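You operate a simulated robot arm through the tools that you are given. There is no shell and no other tool. Be economical: measure what you need, move in short steps, check, and stop when the job is done.

Carry out the task below with a simulated two-armed robot. There is one attempt and no reset: what you move stays moved.

## Task
Shut lidded carton 27, label it and put it in the send tray.
Fine: one label from the dispenser, square in the lid's frame, with the teal pad; put the pad back. Set down upright: teal pad.

The check looks at the end state, three seconds after you hand in, the way a careful person would. Anything else that was tipped, shoved, dropped, spilled or broken makes it a failure. A push-on lid holds only when it is set on centred and level and pressed home; a screw cap is set on level and turned clockwise until tight.

## Robot
Two 7-joint arms with fingered hands on one trunk, on a base that drives. Base frame: it is fixed to the floor where the robot stands at the start and does not move with it; the origin is under the middle of the robot, x ahead of it, y to its left, z up; the surface under the hand at the start is at about z = 870. Units: mm, degrees, N and s.
The left shoulder is at the start at [70, 145, 1212], the right one opposite. With the tool pointing down near the work surface each hand reaches from about 400 to 780 mm from the robot's upright axis, wherever it stands, measured 20 degrees to its own side. Places, roughly: green key [800, 100, 1000]; inside of the send tray [900, 400, 900]; label dispenser [800, 100, 900]; lid of carton 27 [700, -200, 1000]; lidded carton [750, -2250, 1000]. Payload 3.5 kg a hand.
The TCP of each hand is the grasp point between the finger pads, 25 mm short of the fingertips. In the tool frame z runs along the fingers and y along their closing line. The gripper opens to 88 mm. The gripper's body begins 29 mm behind the TCP. The gripper is a hand of 4 fingers: y runs from the thumb to the fingers, the wrist lies at [-13, -97, -162] in the tool frame.
Orientation is told as [roll, pitch, yaw] about the base's x, y, z axes, in that order, counted from this pose: with the fingers straight down and the wrist toward the robot, the tool's x, y and z point along [0, 1, 0], [1, 0, 0] and [0, 0, -1] of the base frame.

## Interface
- The arms move only by the tool jog_arm. It takes "left_motion", "right_motion" or both (then of equal length, played together; a hand with none holds still); each is a list of rows, each a list of 2 entries, a list of its own where there are three numbers: the shift along the tool's x, y, z in m, then the turn, a rotation vector about the tool's x, y, z in degrees. In form: [[[x, y, z], [wx, wy, wz]], ...]. A call has 1 to 12 rows; each row shifts and turns the commanded pose from where the row before left it, along the tool's axes as they then stand. Rows are played at 5 a second. More than 50 mm and 8.6 degrees between two rows, and nothing of the call is played. Where a pose cannot be reached the arm comes as near as it can. A force on the tool above 40 N (or 10 N above the force at the start of the call, whichever is more), or a blocked arm, ends the call early, and 0.2 s more pass. In this call time passes only in rows, and 0.2 s behind the last. The reply holds the time, the measured pose of the TCP, the force on the tool along the base axes, the opening and the grip force, in the units named above and with some noise, with the torque about the TCP (base axes, N m) and any sound that the robot's microphone picked up.
- Cameras (640 x 400 px; columns grow to the right, rows downward): "scene" is now at [138.7, -3.6, 1534.3]; the picture's right is [-0.12, -0.99, 0.00], its down [-0.64, 0.08, -0.76] and it looks along [0.76, -0.09, -0.65] (base axes); focal length 261 px, centre (320, 200). "left" rides on the left gripper at [-64, -83, -98] in its tool frame; the picture's right is [-0.62, -0.37, 0.69], its down [0.71, -0.63, 0.30] and it looks along [0.32, 0.68, 0.65] (tool axes); focal length 265 px, centre (320, 200). "right" rides on the right gripper at [64, -83, -98] in its tool frame; the picture's right is [-0.62, 0.37, -0.69], its down [-0.71, -0.63, 0.30] and it looks along [-0.32, 0.68, 0.65] (tool axes); focal length 265 px, centre (320, 200). There is no depth. A picture from a camera that has moved, and an enlarged one, comes with that camera's place and axes in the base frame and with its lens. The place of the scene camera against the robot may be out by one fixed shift of up to 18 mm in any direction.
- camera(camera): a new picture of that camera. It takes no simulated time.
- lift_body(by): slides the trunk up (or, below 0, down) by that many mm; the arms and the scene camera ride with it, the base frame stays. It gives what a move gives, with no picture.
- steer(legs): drives the robot by 1 to 6 legs, each [ahead, left, turn to the left] in mm, mm and degrees, along the robot's own axes; the way and the turn of a leg run together, so that a leg with both is an arc; at most 1500 mm and 180 degrees a leg. The arms and the cameras ride along, it lands a little off, and it stops where it bumps. It gives what a move gives.
- curl_fingers(index, middle, ring, thumb_bend, thumb_turn, hand): sets how far each is bent, from 0 (flat) to 100 (curled in); at 30 the hand is open as for a grip, at 70 the pads meet at the TCP. One left out holds its place. A second passes; each finger stops where it meets its share of the squeeze, and holds until it gets a number again. It is the only way to open and close the hand. It gives what a move gives, with no picture; readings hold the bend of each and the force on the fingers (four entries, about 0 where the hand has none), thumb and palm. thumb_turn goes from beside the hand (0) to across from the fingers (100), as for a grip.
- head_to(pan, tilt): turns the head with the scene camera to pan (to the left, within 86 degrees either way) and tilt (down, from -29 to 69), counted from straight ahead of the robot. It gives what a move gives.
- enlarge(camera, box): a new picture of the part [left, top, right, bottom] of that camera's present view, enlarged. It takes no simulated time.
- close_job(): hands the job in; it is judged then, once.

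Go step by step. Nothing tells you exact positions but the pictures and the camera data: compare them with the known pose of the tool, close in by small moves and look again before you grip or let go. The budget is 120 turns and 88 pictures, counting those below and the enlarged ones. Unless the task says otherwise, let go and move clear before handing in, and close with one line.

The tools are called after "Call:" by a JSON object that holds its "fn" and its "kwargs". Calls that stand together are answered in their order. jog_arm: Moves the arms, as the interface text tells. Its arguments: {"type":"object","properties":{"left_motion":{"type":"array"},"right_motion":{"type":"array"}},"required":[]} The other tools are called the same way: lift_body (by) slides the trunk up or down; curl_fingers (index, middle, ring, thumb_bend, thumb_turn, hand) moves the fingers one by one; steer (legs) drives the base; head_to (pan, tilt) turns the head that bears the scene camera; camera (camera) takes a picture; enlarge (camera, box) takes an enlarged picture of a part of a camera's view; close_job () hands the job in.

At the start:

```text
time_s: 0.0
left_eef_pos: [488.0, 126.4, 1229.0]
left_ee_rot: [0.0, -0.1, -0.1]
left_ft_force: [0.3, -0.5, 0.3]
left_torque: [-0.03, 0.01, 0.0]
left_opening: 87.5
left_finger_force: 0.0
left_shape: jaw
left_bend: [30.0, 30.0, 30.0, 30.0, 98.0]
left_finger forces: [0.0, 0.1, 0.0, 0.0, 0.1, 0.0]
right_eef_pos: [467.1, -298.4, 1253.8]
right_ee_rot: [0.0, -0.1, 0.1]
right_ft_force: [-0.3, 0.3, -0.9]
right_torque: [-0.02, 0.02, 0.01]
right_opening: 87.6
right_finger_force: 0.1
right_shape: jaw
right_bend: [30.0, 30.0, 30.0, 30.0, 98.0]
right_finger forces: [0.0, 0.0, 0.0, 0.1, 0.1, 0.0]
trunk travel left (down, up): [-775.0, 65.0]
robot x, y, heading: [-0.5, -0.3, -0.2]
head pan, tilt: [-6.8, 40.5]
```

scene: 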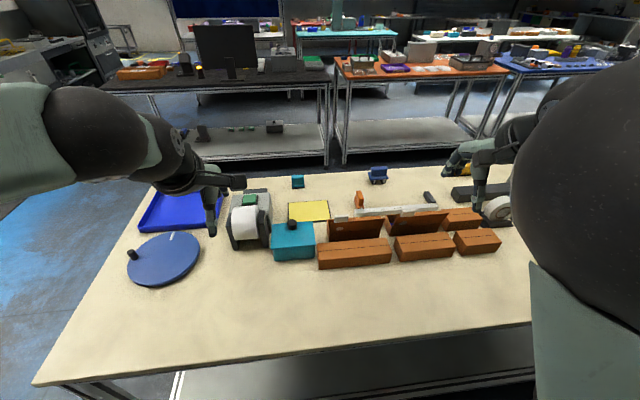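
right: 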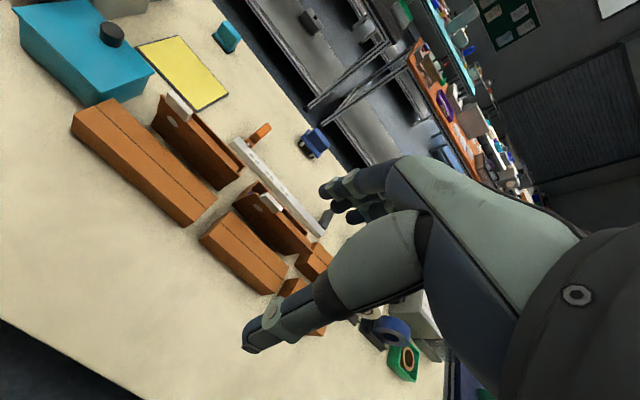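
left: 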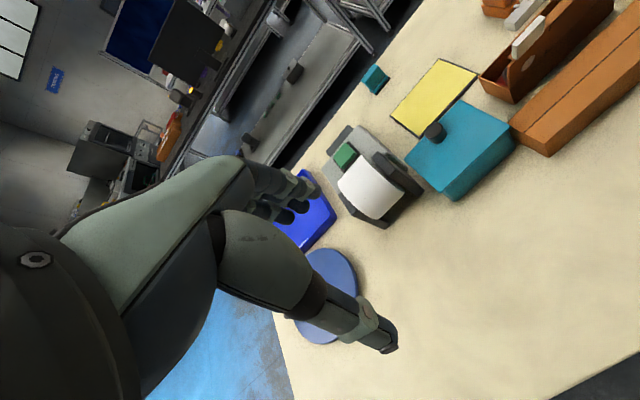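

I see the near table with dispenser, turntable, blue tray, teal pad/box, a yellow plate and several brown cartons/lids. I'll zoom in on both halves of the table first.

Call:
{"fn": "enlarge", "kwargs": {"camera": "scene", "box": [120, 160, 340, 297]}}

Call:
{"fn": "enlarge", "kwargs": {"camera": "scene", "box": [310, 160, 530, 297]}}

```text
2.91 times, centred on (230, 228) of scene
camera zoom: at [138.7, -3.6, 1534.3], right [-0.12, -0.99, 0.0], down [-0.64, 0.08, -0.76], along [0.76, -0.09, -0.65], focal length 760 px, centre (582, 117)
```

zoom: 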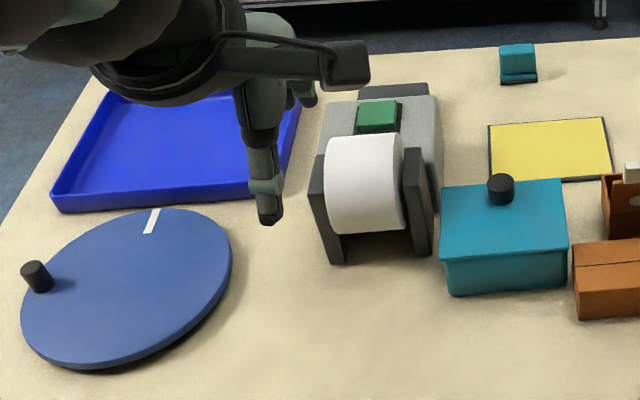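

```text
2.91 times, centred on (420, 228) of scene
camera zoom: at [138.7, -3.6, 1534.3], right [-0.12, -0.99, 0.0], down [-0.64, 0.08, -0.76], along [0.76, -0.09, -0.65], focal length 760 px, centre (29, 117)
```

zoom: 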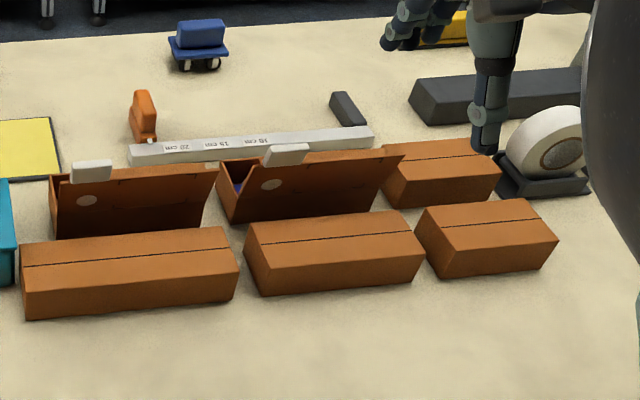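

Two cartons with open flaps stand near x≈700,y≈-100..-250; another lidded carton is said to be far to the right. I look that way, and at the table from nearer to find the number.

Call:
{"fn": "head_to", "kwargs": {"pan": -70, "tilt": 20}}

Call:
{"fn": "camera", "kwargs": {"camera": "scene"}}

Call:
{"fn": "enlarge", "kwargs": {"camera": "right", "box": [60, 70, 340, 345]}}

```text
time_s: 1.3
left_eef_pos: [487.2, 126.0, 1228.5]
left_ee_rot: [0.0, 0.1, 0.0]
left_ft_force: [-0.5, 0.2, 0.6]
left_torque: [0.0, 0.01, -0.01]
left_opening: 87.6
left_finger_force: 0.0
left_shape: jaw
left_bend: [30.0, 30.0, 30.0, 30.0, 98.0]
left_finger forces: [0.1, 0.0, 0.0, 0.1, 0.0, 0.0]
right_eef_pos: [466.1, -298.3, 1253.8]
right_ee_rot: [0.0, 0.0, 0.0]
right_ft_force: [-0.1, -0.4, -0.4]
right_torque: [-0.02, 0.0, 0.02]
right_opening: 87.6
right_finger_force: 0.1
right_shape: jaw
right_bend: [30.0, 30.0, 30.0, 30.0, 98.0]
right_finger forces: [0.1, 0.0, 0.1, 0.1, 0.0, 0.0]
trunk travel left (down, up): [-775.0, 65.0]
robot x, y, heading: [1.4, 0.1, 0.1]
head pan, tilt: [-70.0, 20.0]
```

```text
82 pictures are left
camera scene: at [86.5, -81.1, 1566.4], right [-0.94, -0.34, 0.0], down [-0.12, 0.32, -0.94], along [0.32, -0.88, -0.34], focal length 261 px, centre (320, 200)
```

scene: 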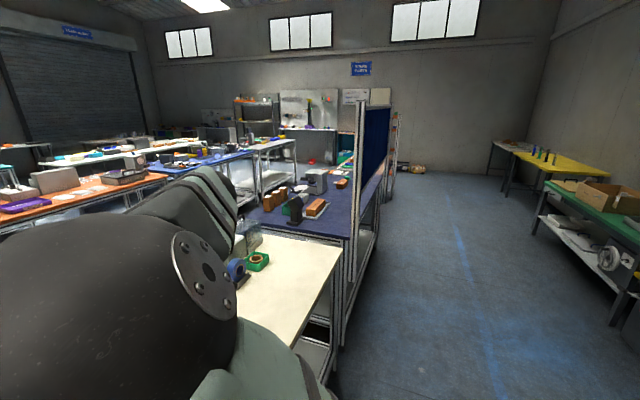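

```text
1.45 times, centred on (200, 208) of right
camera zoom: at [383.5, -233.7, 1351.2], right [0.37, -0.62, 0.69], down [-0.63, -0.71, -0.3], along [0.68, -0.32, -0.65], focal length 386 px, centre (494, 189)
```

zoom: 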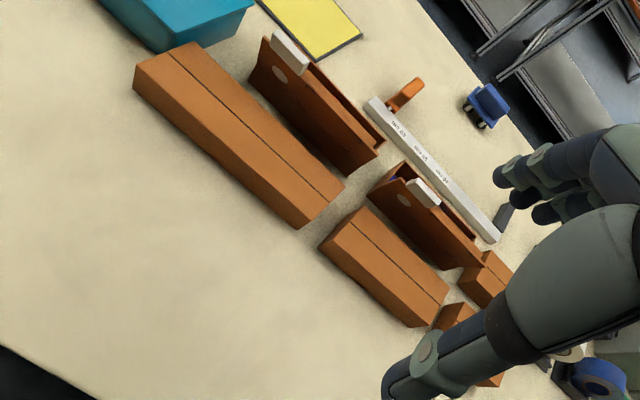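

The lidded carton should project around (333,175), on the blue bench. I zoom in there.

Call:
{"fn": "enlarge", "kwargs": {"camera": "scene", "box": [240, 145, 400, 245]}}

Call:
{"fn": "head_to", "kwargs": {"pan": 0, "tilt": 45}}

```text
4.00 times, centred on (320, 195) of scene
camera zoom: at [86.5, -81.1, 1566.4], right [-0.94, -0.34, 0.0], down [-0.12, 0.32, -0.94], along [0.32, -0.88, -0.34], focal length 1046 px, centre (320, 220)
```

zoom: 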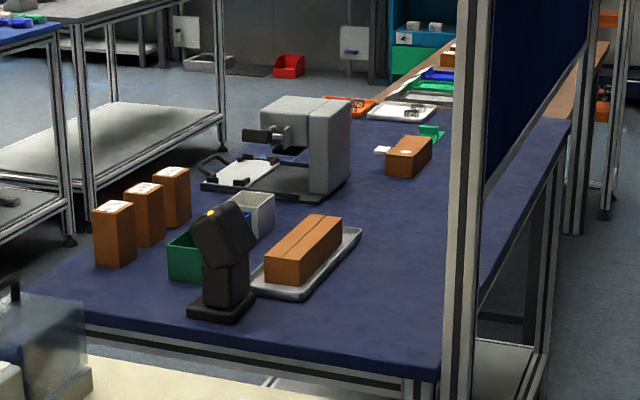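

```text
time_s: 2.8
left_eef_pos: [487.3, 126.5, 1227.9]
left_ee_rot: [0.0, 0.1, 0.0]
left_ft_force: [0.1, -0.9, 0.2]
left_torque: [0.02, 0.03, 0.01]
left_opening: 87.5
left_finger_force: 0.1
left_shape: jaw
left_bend: [30.0, 30.0, 30.0, 30.0, 98.0]
left_finger forces: [0.1, 0.1, 0.1, 0.1, 0.0, 0.0]
right_eef_pos: [465.0, -299.6, 1253.5]
right_ee_rot: [0.0, 0.0, -0.1]
right_ft_force: [1.4, 0.5, 0.4]
right_torque: [-0.02, 0.02, 0.01]
right_opening: 87.8
right_finger_force: 0.0
right_shape: jaw
right_bend: [30.0, 30.0, 30.0, 30.0, 98.0]
right_finger forces: [0.0, 0.0, 0.0, 0.0, 0.0, 0.1]
trunk travel left (down, up): [-775.0, 65.0]
robot x, y, heading: [2.7, 1.8, -0.0]
head pan, tilt: [0.0, 45.0]
```

Bench has a carton with a white tab at about the far place too. Now look at the near table straight on, for the number 27.

Call:
{"fn": "camera", "kwargs": {"camera": "scene"}}

Call:
{"fn": "enlarge", "kwargs": {"camera": "left", "box": [440, 0, 640, 180]}}

```text
79 pictures are left
camera scene: at [135.9, 6.3, 1527.7], right [0.0, -1.0, 0.0], down [-0.71, 0.0, -0.71], along [0.71, 0.0, -0.71], focal length 261 px, centre (320, 200)
```

scene: 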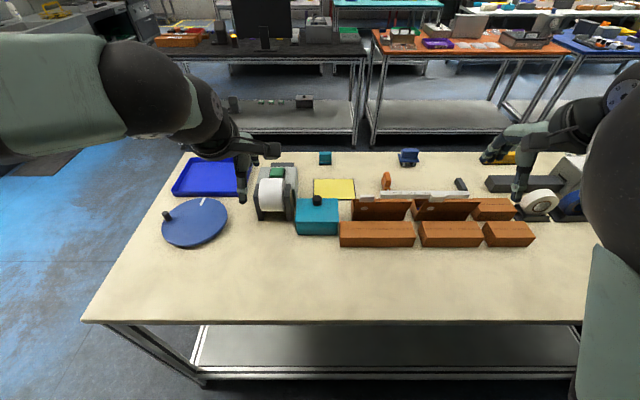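

```text
2.22 times, centred on (540, 90) of left
camera zoom: at [403.3, 62.5, 1326.2], right [-0.37, -0.62, -0.69], down [-0.63, 0.71, -0.3], along [0.68, 0.32, -0.65], focal length 590 px, centre (-169, 444)
```

zoom: 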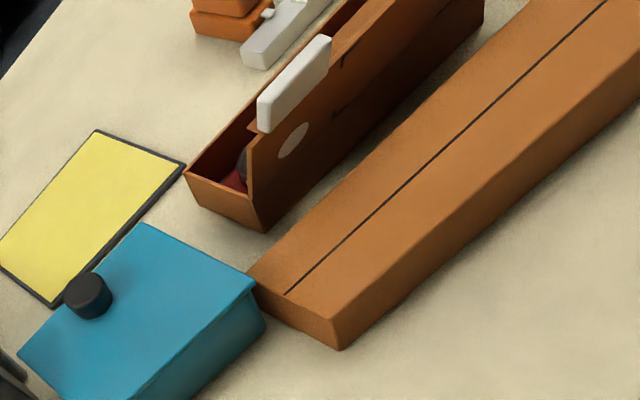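

The near two open-lidded cartons need a closer look; I bring the right hand camera nearer (staying above everything).

Call:
{"fn": "jog_arm", "kwargs": {"right_motion": [[[0.027, 0.015, -0.0], [0, 0, 0]], [[0.027, 0.015, 0.03], [0, 0, 0]], [[0.027, 0.015, 0.035], [0, 0, 0]], [[0.027, 0.015, 0.035], [0, 0, 0]], [[0.02, 0.01, 0.04], [0, 0, 0]], [[0, 0, 0.04], [0, 0, 0]]]}}

Call:
{"fn": "camera", "kwargs": {"camera": "right"}}

```text
time_s: 4.2
left_eef_pos: [488.7, 126.2, 1228.4]
left_ee_rot: [0.0, 0.1, -0.1]
left_ft_force: [0.0, -0.1, -0.4]
left_torque: [-0.03, 0.0, -0.05]
left_opening: 87.6
left_finger_force: 0.1
left_shape: jaw
left_bend: [30.0, 30.0, 30.0, 30.0, 98.0]
left_finger forces: [0.0, 0.0, 0.0, 0.0, 0.0, 0.0]
right_eef_pos: [539.2, -172.3, 1078.4]
right_ee_rot: [0.9, -0.7, -0.5]
right_ft_force: [-0.3, -0.2, 0.6]
right_torque: [0.03, -0.01, 0.0]
right_opening: 87.9
right_finger_force: 0.0
right_shape: jaw
right_bend: [30.0, 30.0, 30.0, 30.0, 98.0]
right_finger forces: [0.0, 0.1, 0.0, 0.0, 0.0, 0.0]
trunk travel left (down, up): [-775.0, 65.0]
robot x, y, heading: [4.0, 0.3, 0.1]
head pan, tilt: [0.0, 45.0]
```

```text
77 pictures are left
camera right: at [455.0, -107.3, 1176.1], right [0.36, -0.63, 0.69], down [-0.63, -0.7, -0.32], along [0.69, -0.32, -0.65], focal length 265 px, centre (320, 200)
```

right: 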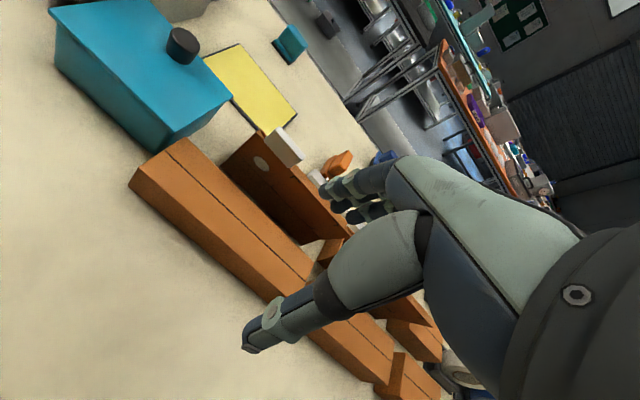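

The hand blocks the view; I back the right hand off to the right, then zoom with the scene camera.

Call:
{"fn": "enlarge", "kwargs": {"camera": "scene", "box": [335, 160, 435, 250]}}

Call:
{"fn": "enlarge", "kwargs": {"camera": "right", "box": [200, 110, 360, 270]}}

```text
4.44 times, centred on (385, 205) of scene
camera zoom: at [137.2, 5.8, 1527.6], right [0.0, -1.0, 0.0], down [-0.71, 0.0, -0.71], along [0.71, 0.0, -0.71], focal length 1162 px, centre (31, 178)
```

zoom: 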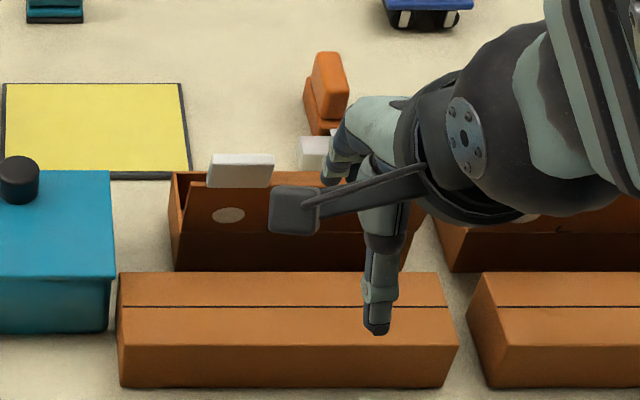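

```text
2.50 times, centred on (280, 190) of right
camera zoom: at [455.0, -107.3, 1176.1], right [0.36, -0.63, 0.69], down [-0.63, -0.7, -0.32], along [0.69, -0.32, -0.65], focal length 664 px, centre (420, 225)
```

zoom: 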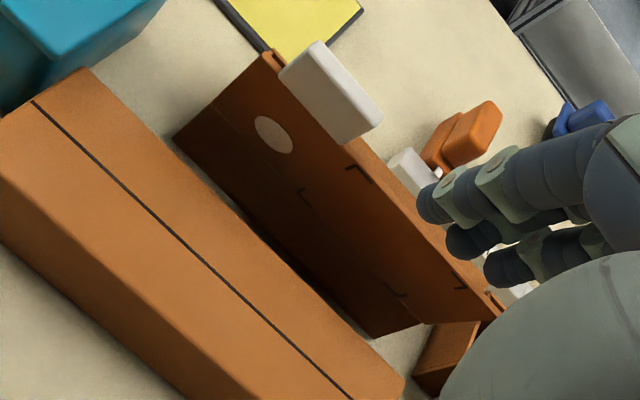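

The lid's outer face (four corner marks, white dot, white tab on its free edge) stands up facing me, hinged at the near edge. Now a close look at the dispenser and the teal pad.

Call:
{"fn": "enlarge", "kwargs": {"camera": "scene", "box": [245, 140, 345, 230]}}

Call:
{"fn": "enlarge", "kwargs": {"camera": "left", "box": [320, 50, 500, 230]}}

```text
4.44 times, centred on (295, 185) of scene
camera zoom: at [137.2, 5.8, 1527.6], right [0.0, -1.0, 0.0], down [-0.71, 0.0, -0.71], along [0.71, 0.0, -0.71], focal length 1162 px, centre (431, 267)
```

zoom: 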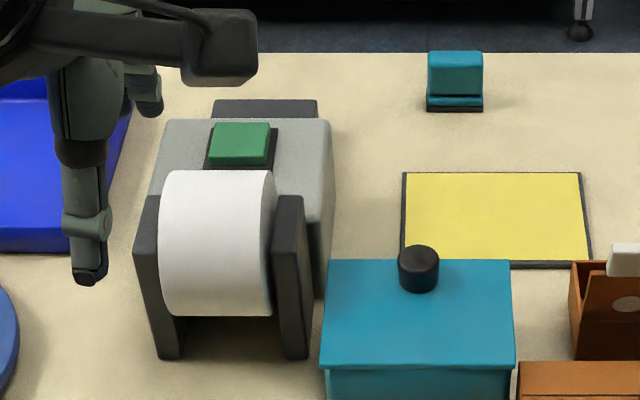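

```text
2.22 times, centred on (410, 140) of left
camera zoom: at [404.4, 62.0, 1325.9], right [-0.37, -0.62, -0.69], down [-0.63, 0.71, -0.3], along [0.68, 0.32, -0.65], focal length 590 px, centre (120, 333)
```

zoom: 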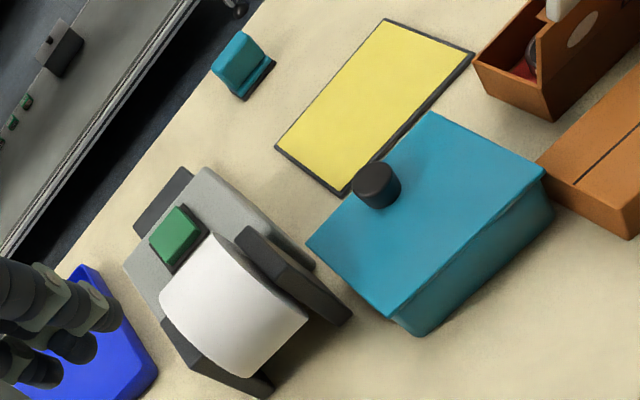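

The dispenser has its green key on top and a dark plate on the far side; teal pad stands at about (1010,-16). I need to be nearer, so I try driving ahead gently, after raising the right hand.

Call:
{"fn": "steer", "kwargs": {"legs": [[80, 0, 0]]}}

Call:
{"fn": "head_to", "kwargs": {"pan": 0, "tilt": 69}}

Call:
{"fn": "camera", "kwargs": {"camera": "scene"}}

```text
time_s: 5.2
left_eef_pos: [560.0, 126.1, 1231.0]
left_ee_rot: [-0.1, -0.3, 0.0]
left_ft_force: [-0.3, -0.1, 0.7]
left_torque: [0.0, -0.01, -0.03]
left_opening: 87.7
left_finger_force: 0.0
left_shape: jaw
left_bend: [30.0, 30.0, 30.0, 30.0, 98.0]
left_finger forces: [0.0, 0.1, 0.0, 0.0, 0.0, 0.0]
right_eef_pos: [610.0, -173.3, 1079.0]
right_ee_rot: [0.8, -0.7, -0.6]
right_ft_force: [0.4, -0.2, -0.7]
right_torque: [-0.01, 0.0, 0.03]
right_opening: 87.9
right_finger_force: 0.0
right_shape: jaw
right_bend: [30.0, 30.0, 30.0, 30.0, 98.0]
right_finger forces: [0.0, 0.0, 0.0, 0.0, 0.0, 0.1]
trunk travel left (down, up): [-775.0, 65.0]
robot x, y, heading: [80.8, 0.4, 0.0]
head pan, tilt: [0.0, 45.0]
```

```text
time_s: 6.1
left_eef_pos: [566.6, 124.5, 1227.2]
left_ee_rot: [0.0, 0.1, -0.1]
left_ft_force: [0.5, 0.1, 0.8]
left_torque: [-0.01, -0.03, 0.02]
left_opening: 87.6
left_finger_force: 0.0
left_shape: jaw
left_bend: [30.0, 30.0, 30.0, 30.0, 98.0]
left_finger forces: [0.1, 0.0, 0.0, 0.0, 0.0, 0.1]
right_eef_pos: [615.2, -174.0, 1075.9]
right_ee_rot: [1.1, -0.1, -0.7]
right_ft_force: [-1.0, 0.9, -0.5]
right_torque: [0.0, -0.01, 0.02]
right_opening: 87.7
right_finger_force: 0.1
right_shape: jaw
right_bend: [30.0, 30.0, 30.0, 30.0, 98.0]
right_finger forces: [0.0, 0.0, 0.1, 0.1, 0.0, 0.1]
trunk travel left (down, up): [-775.0, 65.0]
robot x, y, heading: [82.4, -3.6, 0.1]
head pan, tilt: [0.0, 68.8]
```

```text
72 pictures are left
camera scene: at [190.5, 6.4, 1498.7], right [0.0, -1.0, 0.0], down [-0.93, 0.0, -0.36], along [0.36, 0.0, -0.93], focal length 261 px, centre (320, 200)
```

scene: 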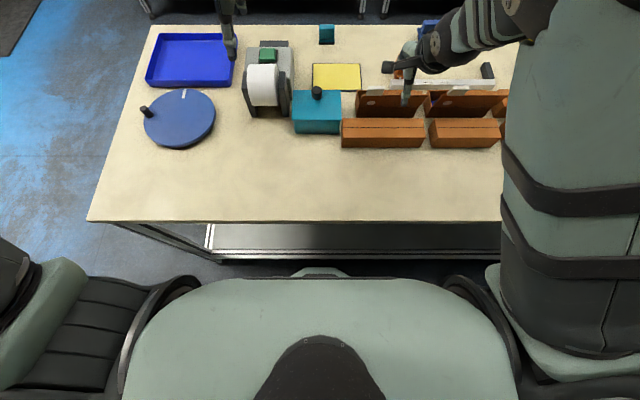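

The pad at x≈1010 is out of reach from this side (table edge ~x=375), while from the far side everything is within 400–780 mm. I check the free way round the left end, raising the right hand first.

Call:
{"fn": "jog_arm", "kwargs": {"right_motion": [[[0, 0, -0.04], [0, 0, 0]], [[0, -0.01, -0.04], [0, 0, 0]], [[-0.02, -0.02, -0.04], [0, 0, 0]], [[-0.02, -0.02, -0.03], [0, 0, 0]]]}}

Call:
{"fn": "head_to", "kwargs": {"pan": 65, "tilt": 22}}

Call:
{"fn": "camera", "kwargs": {"camera": "scene"}}

Call:
{"fn": "head_to", "kwargs": {"pan": 15, "tilt": 20}}

Call:
{"fn": "camera", "kwargs": {"camera": "scene"}}

```text
time_s: 7.1
left_eef_pos: [564.4, 128.0, 1227.9]
left_ee_rot: [0.0, -0.1, 0.0]
left_ft_force: [-0.5, 0.2, 0.1]
left_torque: [-0.01, 0.04, -0.01]
left_opening: 87.6
left_finger_force: 0.1
left_shape: jaw
left_bend: [30.0, 30.0, 30.0, 30.0, 98.0]
left_finger forces: [0.0, 0.0, 0.0, 0.0, 0.0, 0.0]
right_eef_pos: [561.3, -211.7, 1225.3]
right_ee_rot: [0.9, -0.2, -0.6]
right_ft_force: [-0.7, 0.7, -0.4]
right_torque: [-0.01, 0.01, 0.02]
right_opening: 87.9
right_finger_force: 0.1
right_shape: jaw
right_bend: [30.0, 30.0, 30.0, 30.0, 98.0]
right_finger forces: [0.0, 0.1, 0.0, 0.0, 0.0, 0.1]
trunk travel left (down, up): [-775.0, 65.0]
robot x, y, heading: [79.0, 0.4, -0.0]
head pan, tilt: [0.0, 68.8]
```

```text
time_s: 8.4
left_eef_pos: [565.5, 126.0, 1227.6]
left_ee_rot: [0.0, 0.0, 0.0]
left_ft_force: [0.3, -0.1, 0.1]
left_torque: [-0.03, 0.02, -0.01]
left_opening: 87.5
left_finger_force: 0.1
left_shape: jaw
left_bend: [30.0, 30.0, 30.0, 30.0, 98.0]
left_finger forces: [0.0, 0.1, 0.0, 0.0, 0.0, 0.1]
right_eef_pos: [563.7, -212.2, 1224.1]
right_ee_rot: [0.9, -0.3, -0.8]
right_ft_force: [0.2, 0.5, 0.6]
right_torque: [-0.01, 0.01, 0.01]
right_opening: 88.0
right_finger_force: 0.0
right_shape: jaw
right_bend: [30.0, 30.0, 30.0, 30.0, 98.0]
right_finger forces: [0.0, 0.1, 0.0, 0.1, 0.0, 0.0]
trunk travel left (down, up): [-775.0, 65.0]
robot x, y, heading: [77.9, 1.3, -0.0]
head pan, tilt: [65.0, 22.0]
```

```text
71 pictures are left
camera scene: at [172.2, 90.6, 1563.1], right [0.91, -0.42, 0.0], down [-0.16, -0.34, -0.93], along [0.39, 0.84, -0.38], focal length 261 px, centre (320, 200)
```

scene: 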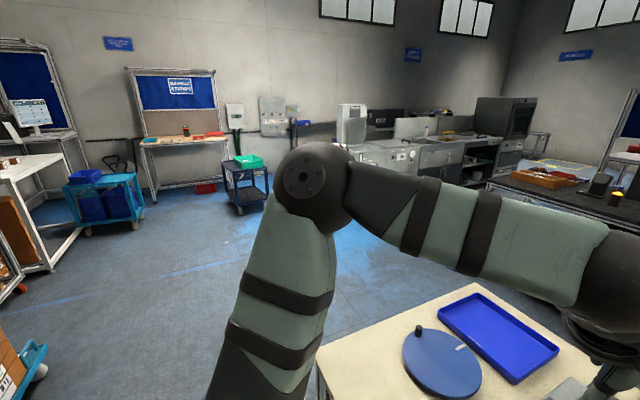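

```text
time_s: 9.6
left_eef_pos: [565.0, 126.1, 1227.7]
left_ee_rot: [0.1, 0.0, 0.0]
left_ft_force: [-0.1, 0.2, 0.2]
left_torque: [-0.01, -0.01, -0.03]
left_opening: 87.8
left_finger_force: 0.0
left_shape: jaw
left_bend: [30.0, 30.0, 30.0, 30.0, 98.0]
left_finger forces: [0.0, 0.0, 0.0, 0.0, 0.0, 0.0]
right_eef_pos: [562.9, -213.4, 1222.8]
right_ee_rot: [0.8, -0.2, -0.6]
right_ft_force: [1.2, -0.2, 0.8]
right_torque: [0.01, 0.0, 0.03]
right_opening: 87.7
right_finger_force: 0.1
right_shape: jaw
right_bend: [30.0, 30.0, 30.0, 30.0, 98.0]
right_finger forces: [0.0, 0.0, 0.0, 0.0, 0.1, 0.0]
trunk travel left (down, up): [-775.0, 65.0]
robot x, y, heading: [77.4, 0.2, 0.1]
head pan, tilt: [15.0, 20.0]
```

```text
70 pictures are left
camera scene: at [222.7, 30.7, 1566.4], right [0.26, -0.97, 0.0], down [-0.33, -0.09, -0.94], along [0.91, 0.24, -0.34], focal length 261 px, centre (320, 200)
```

scene: 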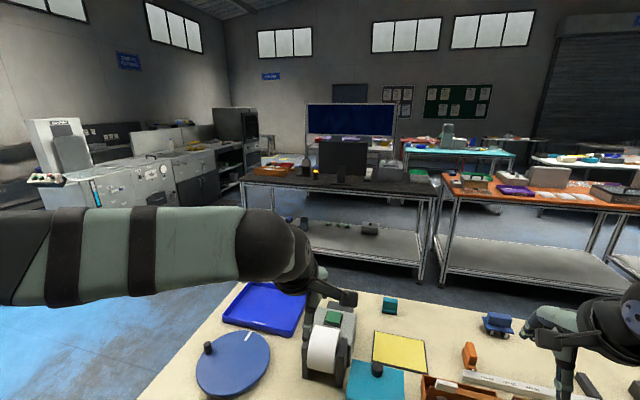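

The aisle beyond the table is wide (back bench at x≈2400) and the left floor is clear. I drive round: back, left, turn right, strafe to the far side.

Call:
{"fn": "steer", "kwargs": {"legs": [[-80, 0, 0], [0, 1250, 0], [0, 0, -90], [0, 1500, 0]]}}

Call:
{"fn": "head_to", "kwargs": {"pan": 0, "tilt": 30}}

Call:
{"fn": "camera", "kwargs": {"camera": "scene"}}

```text
time_s: 27.3
left_eef_pos: [1612.2, 752.0, 1228.6]
left_ee_rot: [0.0, -0.1, -90.5]
left_ft_force: [0.1, 0.8, 0.5]
left_torque: [0.01, 0.02, 0.0]
left_opening: 87.4
left_finger_force: 0.0
left_shape: jaw
left_bend: [30.0, 30.0, 30.0, 30.0, 98.0]
left_finger forces: [0.1, 0.0, 0.0, 0.0, 0.0, 0.0]
right_eef_pos: [1273.9, 757.8, 1223.5]
right_ee_rot: [0.9, -0.3, -91.1]
right_ft_force: [0.3, -0.7, 0.2]
right_torque: [-0.01, -0.01, 0.02]
right_opening: 87.6
right_finger_force: 0.0
right_shape: jaw
right_bend: [30.0, 30.0, 30.0, 30.0, 98.0]
right_finger forces: [0.0, 0.0, 0.1, 0.0, 0.0, 0.0]
trunk travel left (down, up): [-775.0, 65.0]
robot x, y, heading: [1492.1, 1237.2, -90.4]
head pan, tilt: [15.0, 20.0]
```

```text
time_s: 28.1
left_eef_pos: [1613.0, 753.6, 1228.2]
left_ee_rot: [0.0, -0.1, -90.5]
left_ft_force: [0.2, 0.3, -0.1]
left_torque: [0.02, -0.03, 0.01]
left_opening: 87.9
left_finger_force: 0.0
left_shape: jaw
left_bend: [30.0, 30.0, 30.0, 30.0, 98.0]
left_finger forces: [0.1, 0.1, 0.0, 0.0, 0.1, 0.0]
right_eef_pos: [1274.1, 758.5, 1224.7]
right_ee_rot: [0.9, -0.3, -91.2]
right_ft_force: [0.0, 0.1, -0.1]
right_torque: [0.02, 0.01, -0.04]
right_opening: 87.6
right_finger_force: 0.1
right_shape: jaw
right_bend: [30.0, 30.0, 30.0, 30.0, 98.0]
right_finger forces: [0.1, 0.0, 0.1, 0.1, 0.0, 0.1]
trunk travel left (down, up): [-775.0, 65.0]
robot x, y, heading: [1493.8, 1239.8, -90.2]
head pan, tilt: [0.0, 30.0]
```

```text
69 pictures are left
camera scene: at [1494.7, 1106.2, 1550.4], right [-1.0, 0.01, 0.0], down [0.0, 0.5, -0.87], along [-0.01, -0.87, -0.5], focal length 261 px, centre (320, 200)
```

scene: 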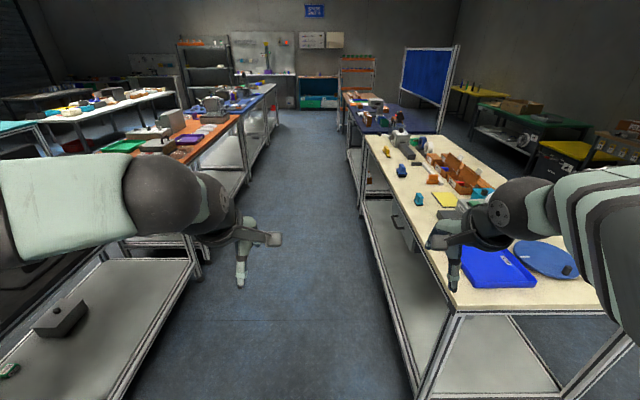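

Way is free along the aisle. Drive ahead and turn to face the table from its far side.

Call:
{"fn": "steer", "kwargs": {"legs": [[1230, 0, 0], [0, 0, -90]]}}

Call:
{"fn": "head_to", "kwargs": {"pan": 0, "tilt": 48}}

Call:
{"fn": "camera", "kwargs": {"camera": "scene"}}

```text
time_s: 38.2
left_eef_pos: [1005.6, -132.1, 1227.5]
left_ee_rot: [0.1, 0.0, -179.6]
left_ft_force: [0.3, -0.6, 0.4]
left_torque: [0.03, 0.04, -0.04]
left_opening: 87.7
left_finger_force: 0.1
left_shape: jaw
left_bend: [30.0, 30.0, 30.0, 30.0, 98.0]
left_finger forces: [0.0, 0.1, 0.1, 0.0, 0.1, 0.1]
right_eef_pos: [1005.3, 208.1, 1224.2]
right_ee_rot: [0.9, -0.3, 179.9]
right_ft_force: [0.5, -0.1, -0.2]
right_torque: [-0.01, 0.02, -0.01]
right_opening: 87.7
right_finger_force: 0.1
right_shape: jaw
right_bend: [30.0, 30.0, 30.0, 30.0, 98.0]
right_finger forces: [0.0, 0.0, 0.0, 0.0, 0.0, 0.1]
trunk travel left (down, up): [-775.0, 65.0]
robot x, y, heading: [1492.5, -0.2, -179.6]
head pan, tilt: [0.0, 30.0]
```

```text
time_s: 39.0
left_eef_pos: [1005.7, -131.6, 1228.0]
left_ee_rot: [0.0, 0.1, -179.6]
left_ft_force: [-0.1, 0.5, 0.3]
left_torque: [0.01, 0.0, -0.01]
left_opening: 87.6
left_finger_force: 0.0
left_shape: jaw
left_bend: [30.0, 30.0, 30.0, 30.0, 98.0]
left_finger forces: [0.0, 0.0, 0.1, 0.1, 0.0, 0.1]
right_eef_pos: [1006.8, 207.8, 1225.6]
right_ee_rot: [0.9, -0.2, 179.6]
right_ft_force: [0.1, -0.2, 0.0]
right_torque: [0.0, 0.0, 0.02]
right_opening: 87.8
right_finger_force: 0.0
right_shape: jaw
right_bend: [30.0, 30.0, 30.0, 30.0, 98.0]
right_finger forces: [0.1, 0.0, 0.0, 0.0, 0.0, 0.0]
trunk travel left (down, up): [-775.0, 65.0]
robot x, y, heading: [1493.1, -2.1, -179.6]
head pan, tilt: [0.0, 48.0]
```

```text
68 pictures are left
camera scene: at [1367.1, 3.7, 1523.6], right [-0.01, 1.0, 0.0], down [0.74, 0.01, -0.67], along [-0.67, 0.0, -0.74], focal length 261 px, centre (320, 200)
```

scene: 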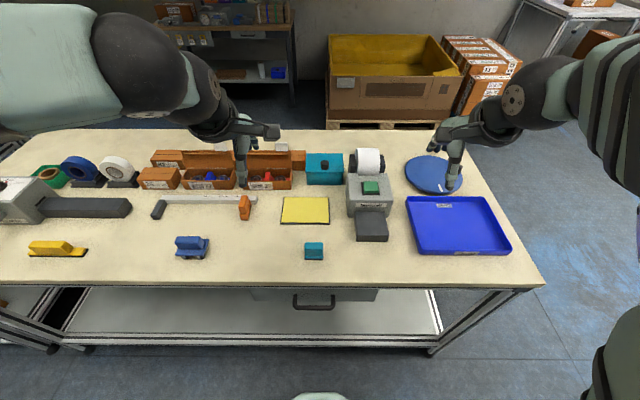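

Much better: from this side I see the inside of the cartons and labels on their fronts. I zoom in.

Call:
{"fn": "enlarge", "kwargs": {"camera": "scene", "box": [130, 135, 290, 225]}}

Call:
{"fn": "enlarge", "kwargs": {"camera": "scene", "box": [270, 140, 430, 260]}}

```text
4.00 times, centred on (210, 180) of scene
camera zoom: at [1367.1, 3.7, 1523.6], right [-0.01, 1.0, 0.0], down [0.74, 0.01, -0.67], along [-0.67, 0.0, -0.74], focal length 1046 px, centre (760, 280)
```

zoom: 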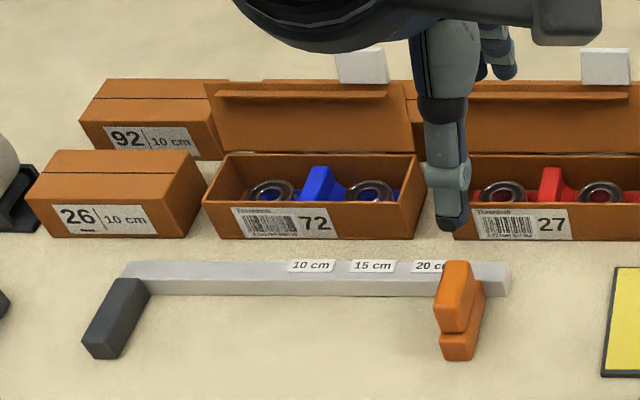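

```text
3.33 times, centred on (350, 200) of scene
camera zoom: at [1367.1, 3.7, 1523.6], right [-0.01, 1.0, 0.0], down [0.74, 0.01, -0.67], along [-0.67, 0.0, -0.74], focal length 871 px, centre (220, 200)
```

zoom: 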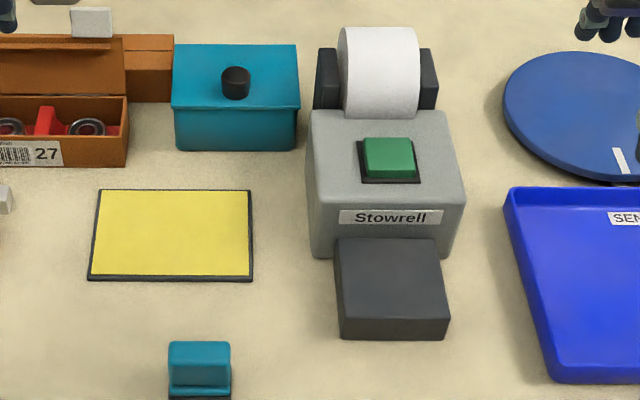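

Carton 27 is the one with the red insert, front at x≈730, y≈-263…-96, ~41 mm high, lid standing up behind (hinge x≈660). Left camera should see it well from above.

Call:
{"fn": "camera", "kwargs": {"camera": "left"}}

Call:
{"fn": "camera", "kwargs": {"camera": "right"}}

```text
65 pictures are left
camera left: at [1088.1, -66.6, 1326.5], right [0.36, 0.62, -0.69], down [0.63, -0.71, -0.3], along [-0.68, -0.33, -0.65], focal length 265 px, centre (320, 200)
```

left: 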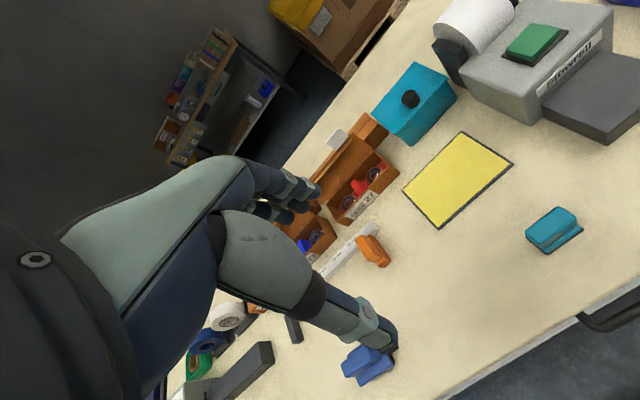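

```text
64 pictures are left
camera right: at [1090.1, 146.4, 1322.8], right [-0.36, 0.63, 0.68], down [0.63, 0.71, -0.32], along [-0.69, 0.32, -0.66], focal length 265 px, centre (320, 200)
```

right: 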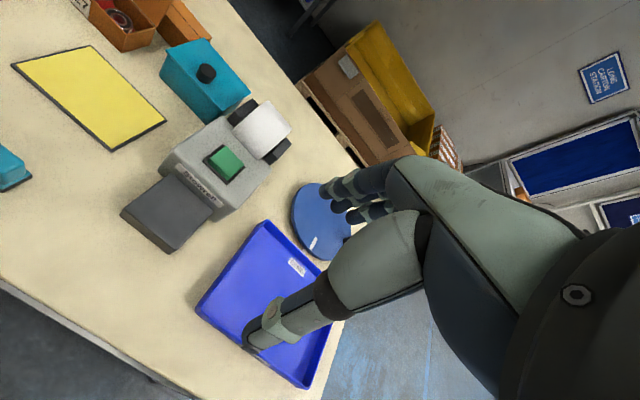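

Zoom the left view on the carton and the pad.

Call:
{"fn": "enlarge", "kwargs": {"camera": "left", "box": [290, 110, 430, 240]}}

Call:
{"fn": "enlarge", "kwargs": {"camera": "left", "box": [500, 180, 600, 280]}}

```text
3.08 times, centred on (360, 175) of left
camera zoom: at [1088.1, -66.6, 1326.5], right [0.36, 0.62, -0.69], down [0.63, -0.71, -0.3], along [-0.68, -0.33, -0.65], focal length 817 px, centre (197, 277)
```

zoom: 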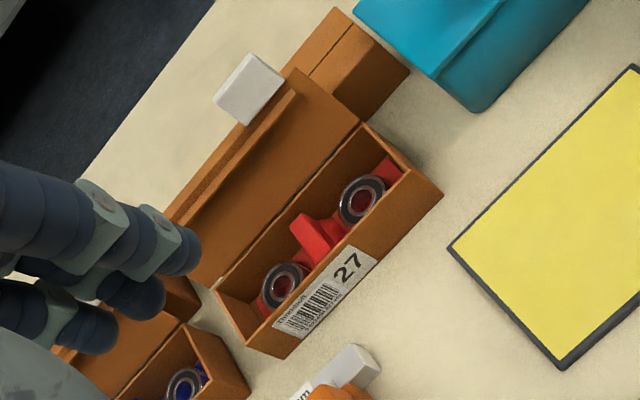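

```text
4.00 times, centred on (550, 230) of left
camera zoom: at [1088.1, -66.6, 1326.5], right [0.36, 0.62, -0.69], down [0.63, -0.71, -0.3], along [-0.68, -0.33, -0.65], focal length 1062 px, centre (-600, 80)
```

zoom: 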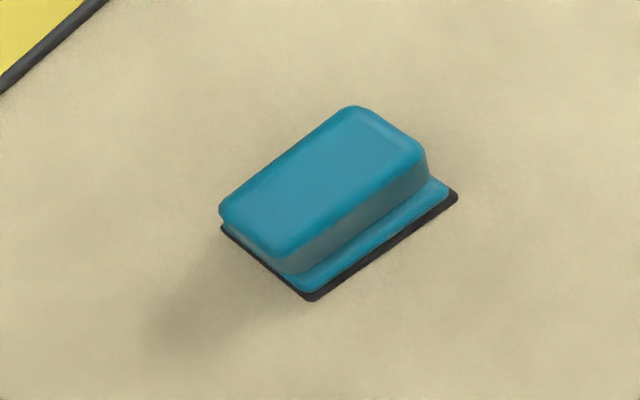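

Carton spans x≈672–738, y≈-271…-106, z 870–911; lid leans back to a free edge at about (660,·,975). I drive to a better place: 100 ahead and 130 to the robot's left.

Call:
{"fn": "steer", "kwargs": {"legs": [[95, 130, 0]]}}

Call:
{"fn": "curl_fingers", "kwargs": {"hand": "left", "thumb_turn": 0, "thumb_bend": 0}}

Call:
{"fn": "camera", "kwargs": {"camera": "scene"}}

```text
time_s: 40.4
left_eef_pos: [913.7, -259.2, 1230.2]
left_ee_rot: [0.1, -0.1, -179.7]
left_ft_force: [0.1, 0.6, 0.2]
left_torque: [-0.01, -0.01, 0.03]
left_opening: 87.7
left_finger_force: 0.0
left_shape: jaw
left_bend: [30.0, 30.0, 30.0, 30.0, 98.0]
left_finger forces: [0.1, 0.1, 0.0, 0.0, 0.0, 0.1]
right_eef_pos: [914.7, 81.7, 1225.3]
right_ee_rot: [1.1, -0.4, 179.7]
right_ft_force: [0.1, 0.0, 0.2]
right_torque: [-0.02, -0.02, 0.0]
right_opening: 87.8
right_finger_force: 0.1
right_shape: jaw
right_bend: [30.0, 30.0, 30.0, 30.0, 98.0]
right_finger forces: [0.1, 0.0, 0.0, 0.0, 0.0, 0.0]
trunk travel left (down, up): [-775.0, 65.0]
robot x, y, heading: [1400.2, -130.9, -179.7]
head pan, tilt: [0.0, 48.0]
```

```text
time_s: 41.4
left_eef_pos: [911.6, -262.0, 1229.1]
left_ee_rot: [0.0, 0.0, -179.7]
left_ft_force: [0.6, -0.1, 0.4]
left_torque: [-0.01, -0.01, 0.04]
left_opening: 130.1
left_finger_force: 0.0
left_shape: fingers
left_bend: [30.0, 30.0, 30.0, 0.0, 0.0]
left_finger forces: [0.1, 0.0, 0.0, 0.1, 0.1, 0.0]
right_eef_pos: [912.8, 78.8, 1224.5]
right_ee_rot: [1.0, -0.3, 179.7]
right_ft_force: [-0.6, 0.2, 0.4]
right_torque: [0.0, 0.04, 0.0]
right_opening: 87.5
right_finger_force: 0.0
right_shape: jaw
right_bend: [30.0, 30.0, 30.0, 30.0, 98.0]
right_finger forces: [0.0, 0.0, 0.0, 0.1, 0.0, 0.0]
trunk travel left (down, up): [-775.0, 65.0]
robot x, y, heading: [1397.3, -130.7, -179.6]
head pan, tilt: [0.0, 48.0]
```

```text
61 pictures are left
camera scene: at [1273.2, -126.2, 1523.5], right [-0.01, 1.0, 0.0], down [0.74, 0.01, -0.67], along [-0.67, 0.0, -0.74], focal length 261 px, centre (320, 200)
```

scene: 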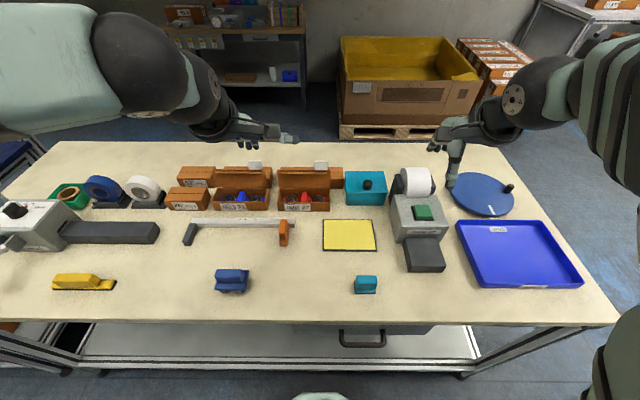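

I check the shape of the left hand with the thumb turned aside.

Call:
{"fn": "enlarge", "kwargs": {"camera": "scene", "box": [170, 50, 330, 220]}}

```text
2.35 times, centred on (250, 135) of scene
camera zoom: at [1273.2, -126.2, 1523.5], right [-0.01, 1.0, 0.0], down [0.74, 0.01, -0.67], along [-0.67, 0.0, -0.74], focal length 615 px, centre (485, 353)
```

zoom: 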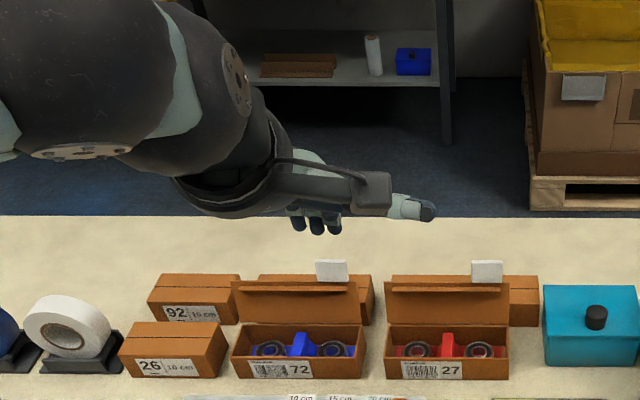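

I put the thumb back opposite and bring the left hand above the lid, so that the fingers can go down behind it (away from the tab).

Call:
{"fn": "curl_fingers", "kwargs": {"hand": "left", "thumb_turn": 98, "thumb_bend": 20}}

Call:
{"fn": "jog_arm", "kwargs": {"left_motion": [[[-0.011, 0.04, 0.02], [0, 0, 0]], [[-0.011, 0.04, 0.02], [0, 0, 0]], [[-0.011, 0.04, 0.02], [0, 0, 0]], [[-0.011, 0.04, 0.03], [0, 0, 0]], [[-0.011, 0.04, 0.03], [0, 0, 0]], [[-0.011, 0.038, 0.03], [0, 0, 0]], [[0, 0, 0], [0, 0, 0]]]}}

Call:
{"fn": "enlarge", "kwargs": {"camera": "scene", "box": [210, 80, 370, 240]}}

```text
time_s: 42.4
left_eef_pos: [911.5, -262.1, 1228.1]
left_ee_rot: [0.0, 0.0, -179.7]
left_ft_force: [-0.3, -0.2, -0.1]
left_torque: [-0.02, 0.01, 0.0]
left_opening: 92.2
left_finger_force: 0.0
left_shape: fingers
left_bend: [30.0, 30.0, 30.0, 20.0, 95.0]
left_finger forces: [0.0, 0.0, 0.0, 0.1, 0.0, 0.1]
right_eef_pos: [912.0, 79.1, 1224.0]
right_ee_rot: [0.9, -0.3, 179.7]
right_ft_force: [-0.1, 0.4, 0.4]
right_torque: [-0.04, -0.01, 0.01]
right_opening: 87.6
right_finger_force: 0.0
right_shape: jaw
right_bend: [30.0, 30.0, 30.0, 30.0, 98.0]
right_finger forces: [0.1, 0.0, 0.1, 0.0, 0.0, 0.1]
trunk travel left (down, up): [-775.0, 65.0]
robot x, y, heading: [1399.8, -131.2, -179.5]
head pan, tilt: [0.0, 48.0]
```

```text
refused: row 4 steps farther than a row can; nothing moved
```

```text
2.50 times, centred on (290, 160) of scene
camera zoom: at [1273.0, -126.4, 1523.5], right [-0.01, 1.0, 0.0], down [0.74, 0.01, -0.67], along [-0.67, 0.0, -0.74], focal length 654 px, centre (395, 300)
```

zoom: 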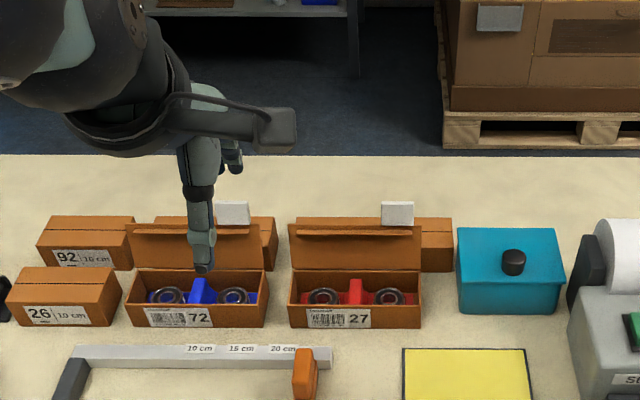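

The rows were a hair too long; I repeat with smaller steps.

Call:
{"fn": "jog_arm", "kwargs": {"left_motion": [[[-0.011, 0.034, 0.02], [0, 0, 0]], [[-0.011, 0.034, 0.025], [0, 0, 0]], [[-0.011, 0.034, 0.025], [0, 0, 0]], [[-0.011, 0.034, 0.025], [0, 0, 0]], [[-0.011, 0.034, 0.025], [0, 0, 0]], [[-0.011, 0.034, 0.025], [0, 0, 0]], [[0, 0.034, 0.025], [0, 0, 0]], [[0, 0, 0], [0, 0, 0]]]}}

Call:
{"fn": "enlarge", "kwargs": {"camera": "scene", "box": [210, 80, 370, 240]}}

Call:
{"fn": "camera", "kwargs": {"camera": "left"}}

```text
time_s: 44.2
left_eef_pos: [673.8, -196.5, 1056.8]
left_ee_rot: [-0.1, 0.0, -179.7]
left_ft_force: [-0.4, -0.7, 0.2]
left_torque: [0.01, -0.02, -0.01]
left_opening: 92.3
left_finger_force: 0.0
left_shape: fingers
left_bend: [30.0, 30.0, 30.0, 20.0, 95.0]
left_finger forces: [0.1, 0.1, 0.0, 0.0, 0.0, 0.0]
right_eef_pos: [912.1, 77.7, 1224.8]
right_ee_rot: [0.8, -0.3, 179.8]
right_ft_force: [-0.1, 0.1, -0.2]
right_torque: [0.01, 0.0, 0.0]
right_opening: 87.6
right_finger_force: 0.1
right_shape: jaw
right_bend: [30.0, 30.0, 30.0, 30.0, 98.0]
right_finger forces: [0.0, 0.0, 0.0, 0.0, 0.0, 0.1]
trunk travel left (down, up): [-775.0, 65.0]
robot x, y, heading: [1398.8, -130.8, -179.6]
head pan, tilt: [0.0, 48.0]
```

```text
2.50 times, centred on (290, 160) of scene
camera zoom: at [1274.0, -126.5, 1523.6], right [-0.01, 1.0, 0.0], down [0.74, 0.01, -0.67], along [-0.67, 0.0, -0.74], focal length 654 px, centre (395, 300)
```

zoom: 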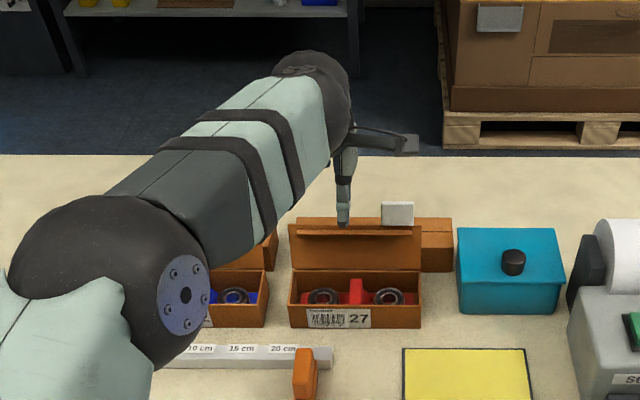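

```text
57 pictures are left
camera left: at [756.9, -131.5, 1154.1], right [0.37, 0.62, -0.69], down [0.63, -0.71, -0.3], along [-0.68, -0.33, -0.65], focal length 265 px, centre (320, 200)
```

left: 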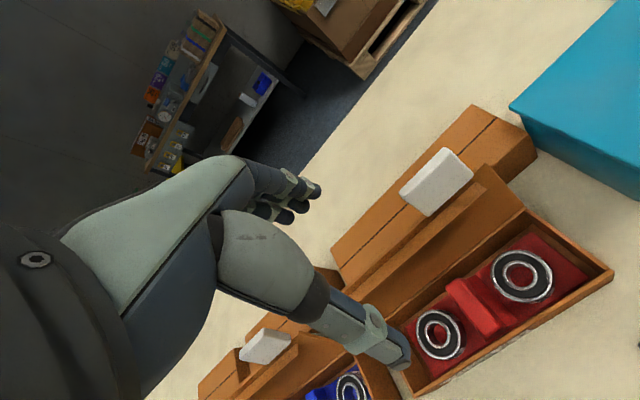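

Fingers are behind the lid line and the thumb in front. I go down so fingertips are at about z=945, still above the plain carton behind, then look.

Call:
{"fn": "jog_arm", "kwargs": {"left_motion": [[[0, 0, 0.03], [0, 0, 0]], [[0, 0, 0.03], [0, 0, 0]], [[0, 0, 0.025], [0, 0, 0]], [[0, 0, 0], [0, 0, 0]]]}}

Call:
{"fn": "enlarge", "kwargs": {"camera": "scene", "box": [260, 120, 340, 220]}}

Call:
{"fn": "camera", "kwargs": {"camera": "left"}}

```text
time_s: 45.2
left_eef_pos: [672.7, -196.2, 974.4]
left_ee_rot: [0.0, -0.1, -179.6]
left_ft_force: [-1.2, -0.7, 0.1]
left_torque: [0.02, -0.03, -0.03]
left_opening: 91.9
left_finger_force: 0.0
left_shape: fingers
left_bend: [30.0, 30.0, 30.0, 20.0, 95.0]
left_finger forces: [0.1, 0.0, 0.1, 0.0, 0.0, 0.0]
right_eef_pos: [912.1, 78.8, 1225.0]
right_ee_rot: [1.0, -0.4, 179.7]
right_ft_force: [0.9, -0.4, 0.8]
right_torque: [0.0, 0.01, 0.01]
right_opening: 87.5
right_finger_force: 0.0
right_shape: jaw
right_bend: [30.0, 30.0, 30.0, 30.0, 98.0]
right_finger forces: [0.1, 0.1, 0.0, 0.0, 0.0, 0.0]
trunk travel left (down, up): [-775.0, 65.0]
robot x, y, heading: [1399.3, -132.0, -179.4]
head pan, tilt: [0.0, 48.0]
```

```text
4.00 times, centred on (300, 170) of scene
camera zoom: at [1272.9, -126.2, 1523.5], right [-0.01, 1.0, 0.0], down [0.74, 0.01, -0.67], along [-0.67, 0.0, -0.74], focal length 1046 px, centre (400, 320)
```

zoom: 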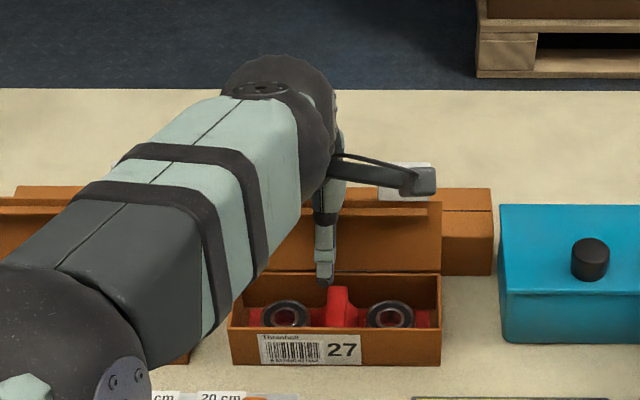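

```text
55 pictures are left
camera left: at [754.3, -130.4, 1071.5], right [0.36, 0.62, -0.69], down [0.63, -0.71, -0.31], along [-0.68, -0.33, -0.65], focal length 265 px, centre (320, 200)
```

left: 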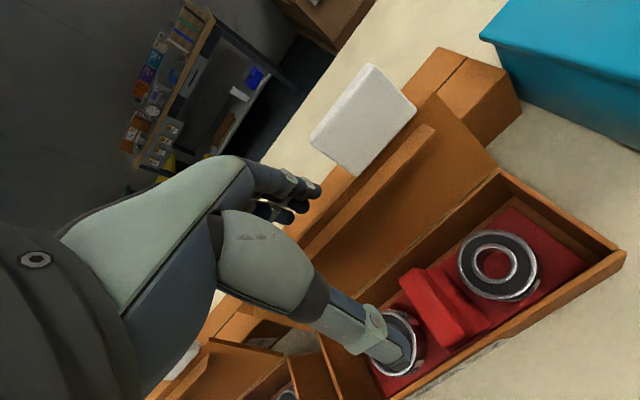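

The fingertips are behind the lid at z≈950. I sweep the hand towards the robot to draw the lid over.

Call:
{"fn": "jog_arm", "kwargs": {"left_motion": [[[0, -0.015, 0], [0, 0, 0]], [[0, -0.015, 0], [0, 0, 0]], [[0, -0.012, 0], [0, 0, 0]], [[0, -0.012, 0], [0, 0, 0]], [[0, -0.012, 0], [0, 0, 0]], [[0, 0, 0], [0, 0, 0]]]}}

Call:
{"fn": "camera", "kwargs": {"camera": "left"}}

```text
time_s: 46.6
left_eef_pos: [739.7, -196.6, 973.7]
left_ee_rot: [0.1, 0.0, -179.7]
left_ft_force: [0.1, -0.3, 0.2]
left_torque: [-0.01, 0.02, 0.01]
left_opening: 92.2
left_finger_force: 0.0
left_shape: fingers
left_bend: [30.0, 30.0, 30.0, 20.0, 95.0]
left_finger forces: [0.0, 0.0, 0.0, 0.0, 0.0, 0.0]
right_eef_pos: [910.6, 78.2, 1224.4]
right_ee_rot: [0.9, -0.3, 179.6]
right_ft_force: [-0.1, -0.8, 0.1]
right_torque: [-0.02, -0.03, 0.03]
right_opening: 87.7
right_finger_force: 0.1
right_shape: jaw
right_bend: [30.0, 30.0, 30.0, 30.0, 98.0]
right_finger forces: [0.0, 0.0, 0.0, 0.0, 0.0, 0.0]
trunk travel left (down, up): [-775.0, 65.0]
robot x, y, heading: [1397.8, -132.7, -179.6]
head pan, tilt: [0.0, 48.0]
```

```text
54 pictures are left
camera left: at [821.0, -131.2, 1071.1], right [0.36, 0.62, -0.69], down [0.63, -0.71, -0.3], along [-0.68, -0.33, -0.65], focal length 265 px, centre (320, 200)
```

left: 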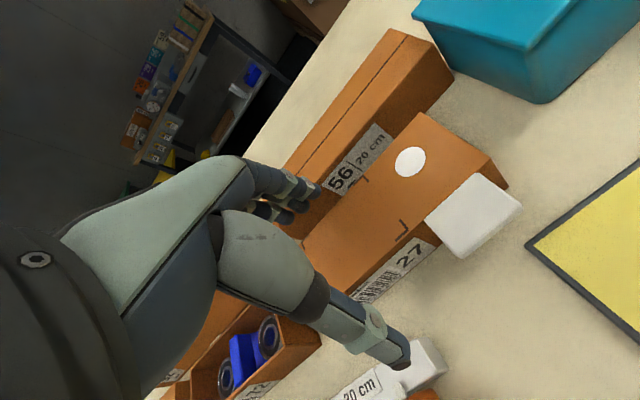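

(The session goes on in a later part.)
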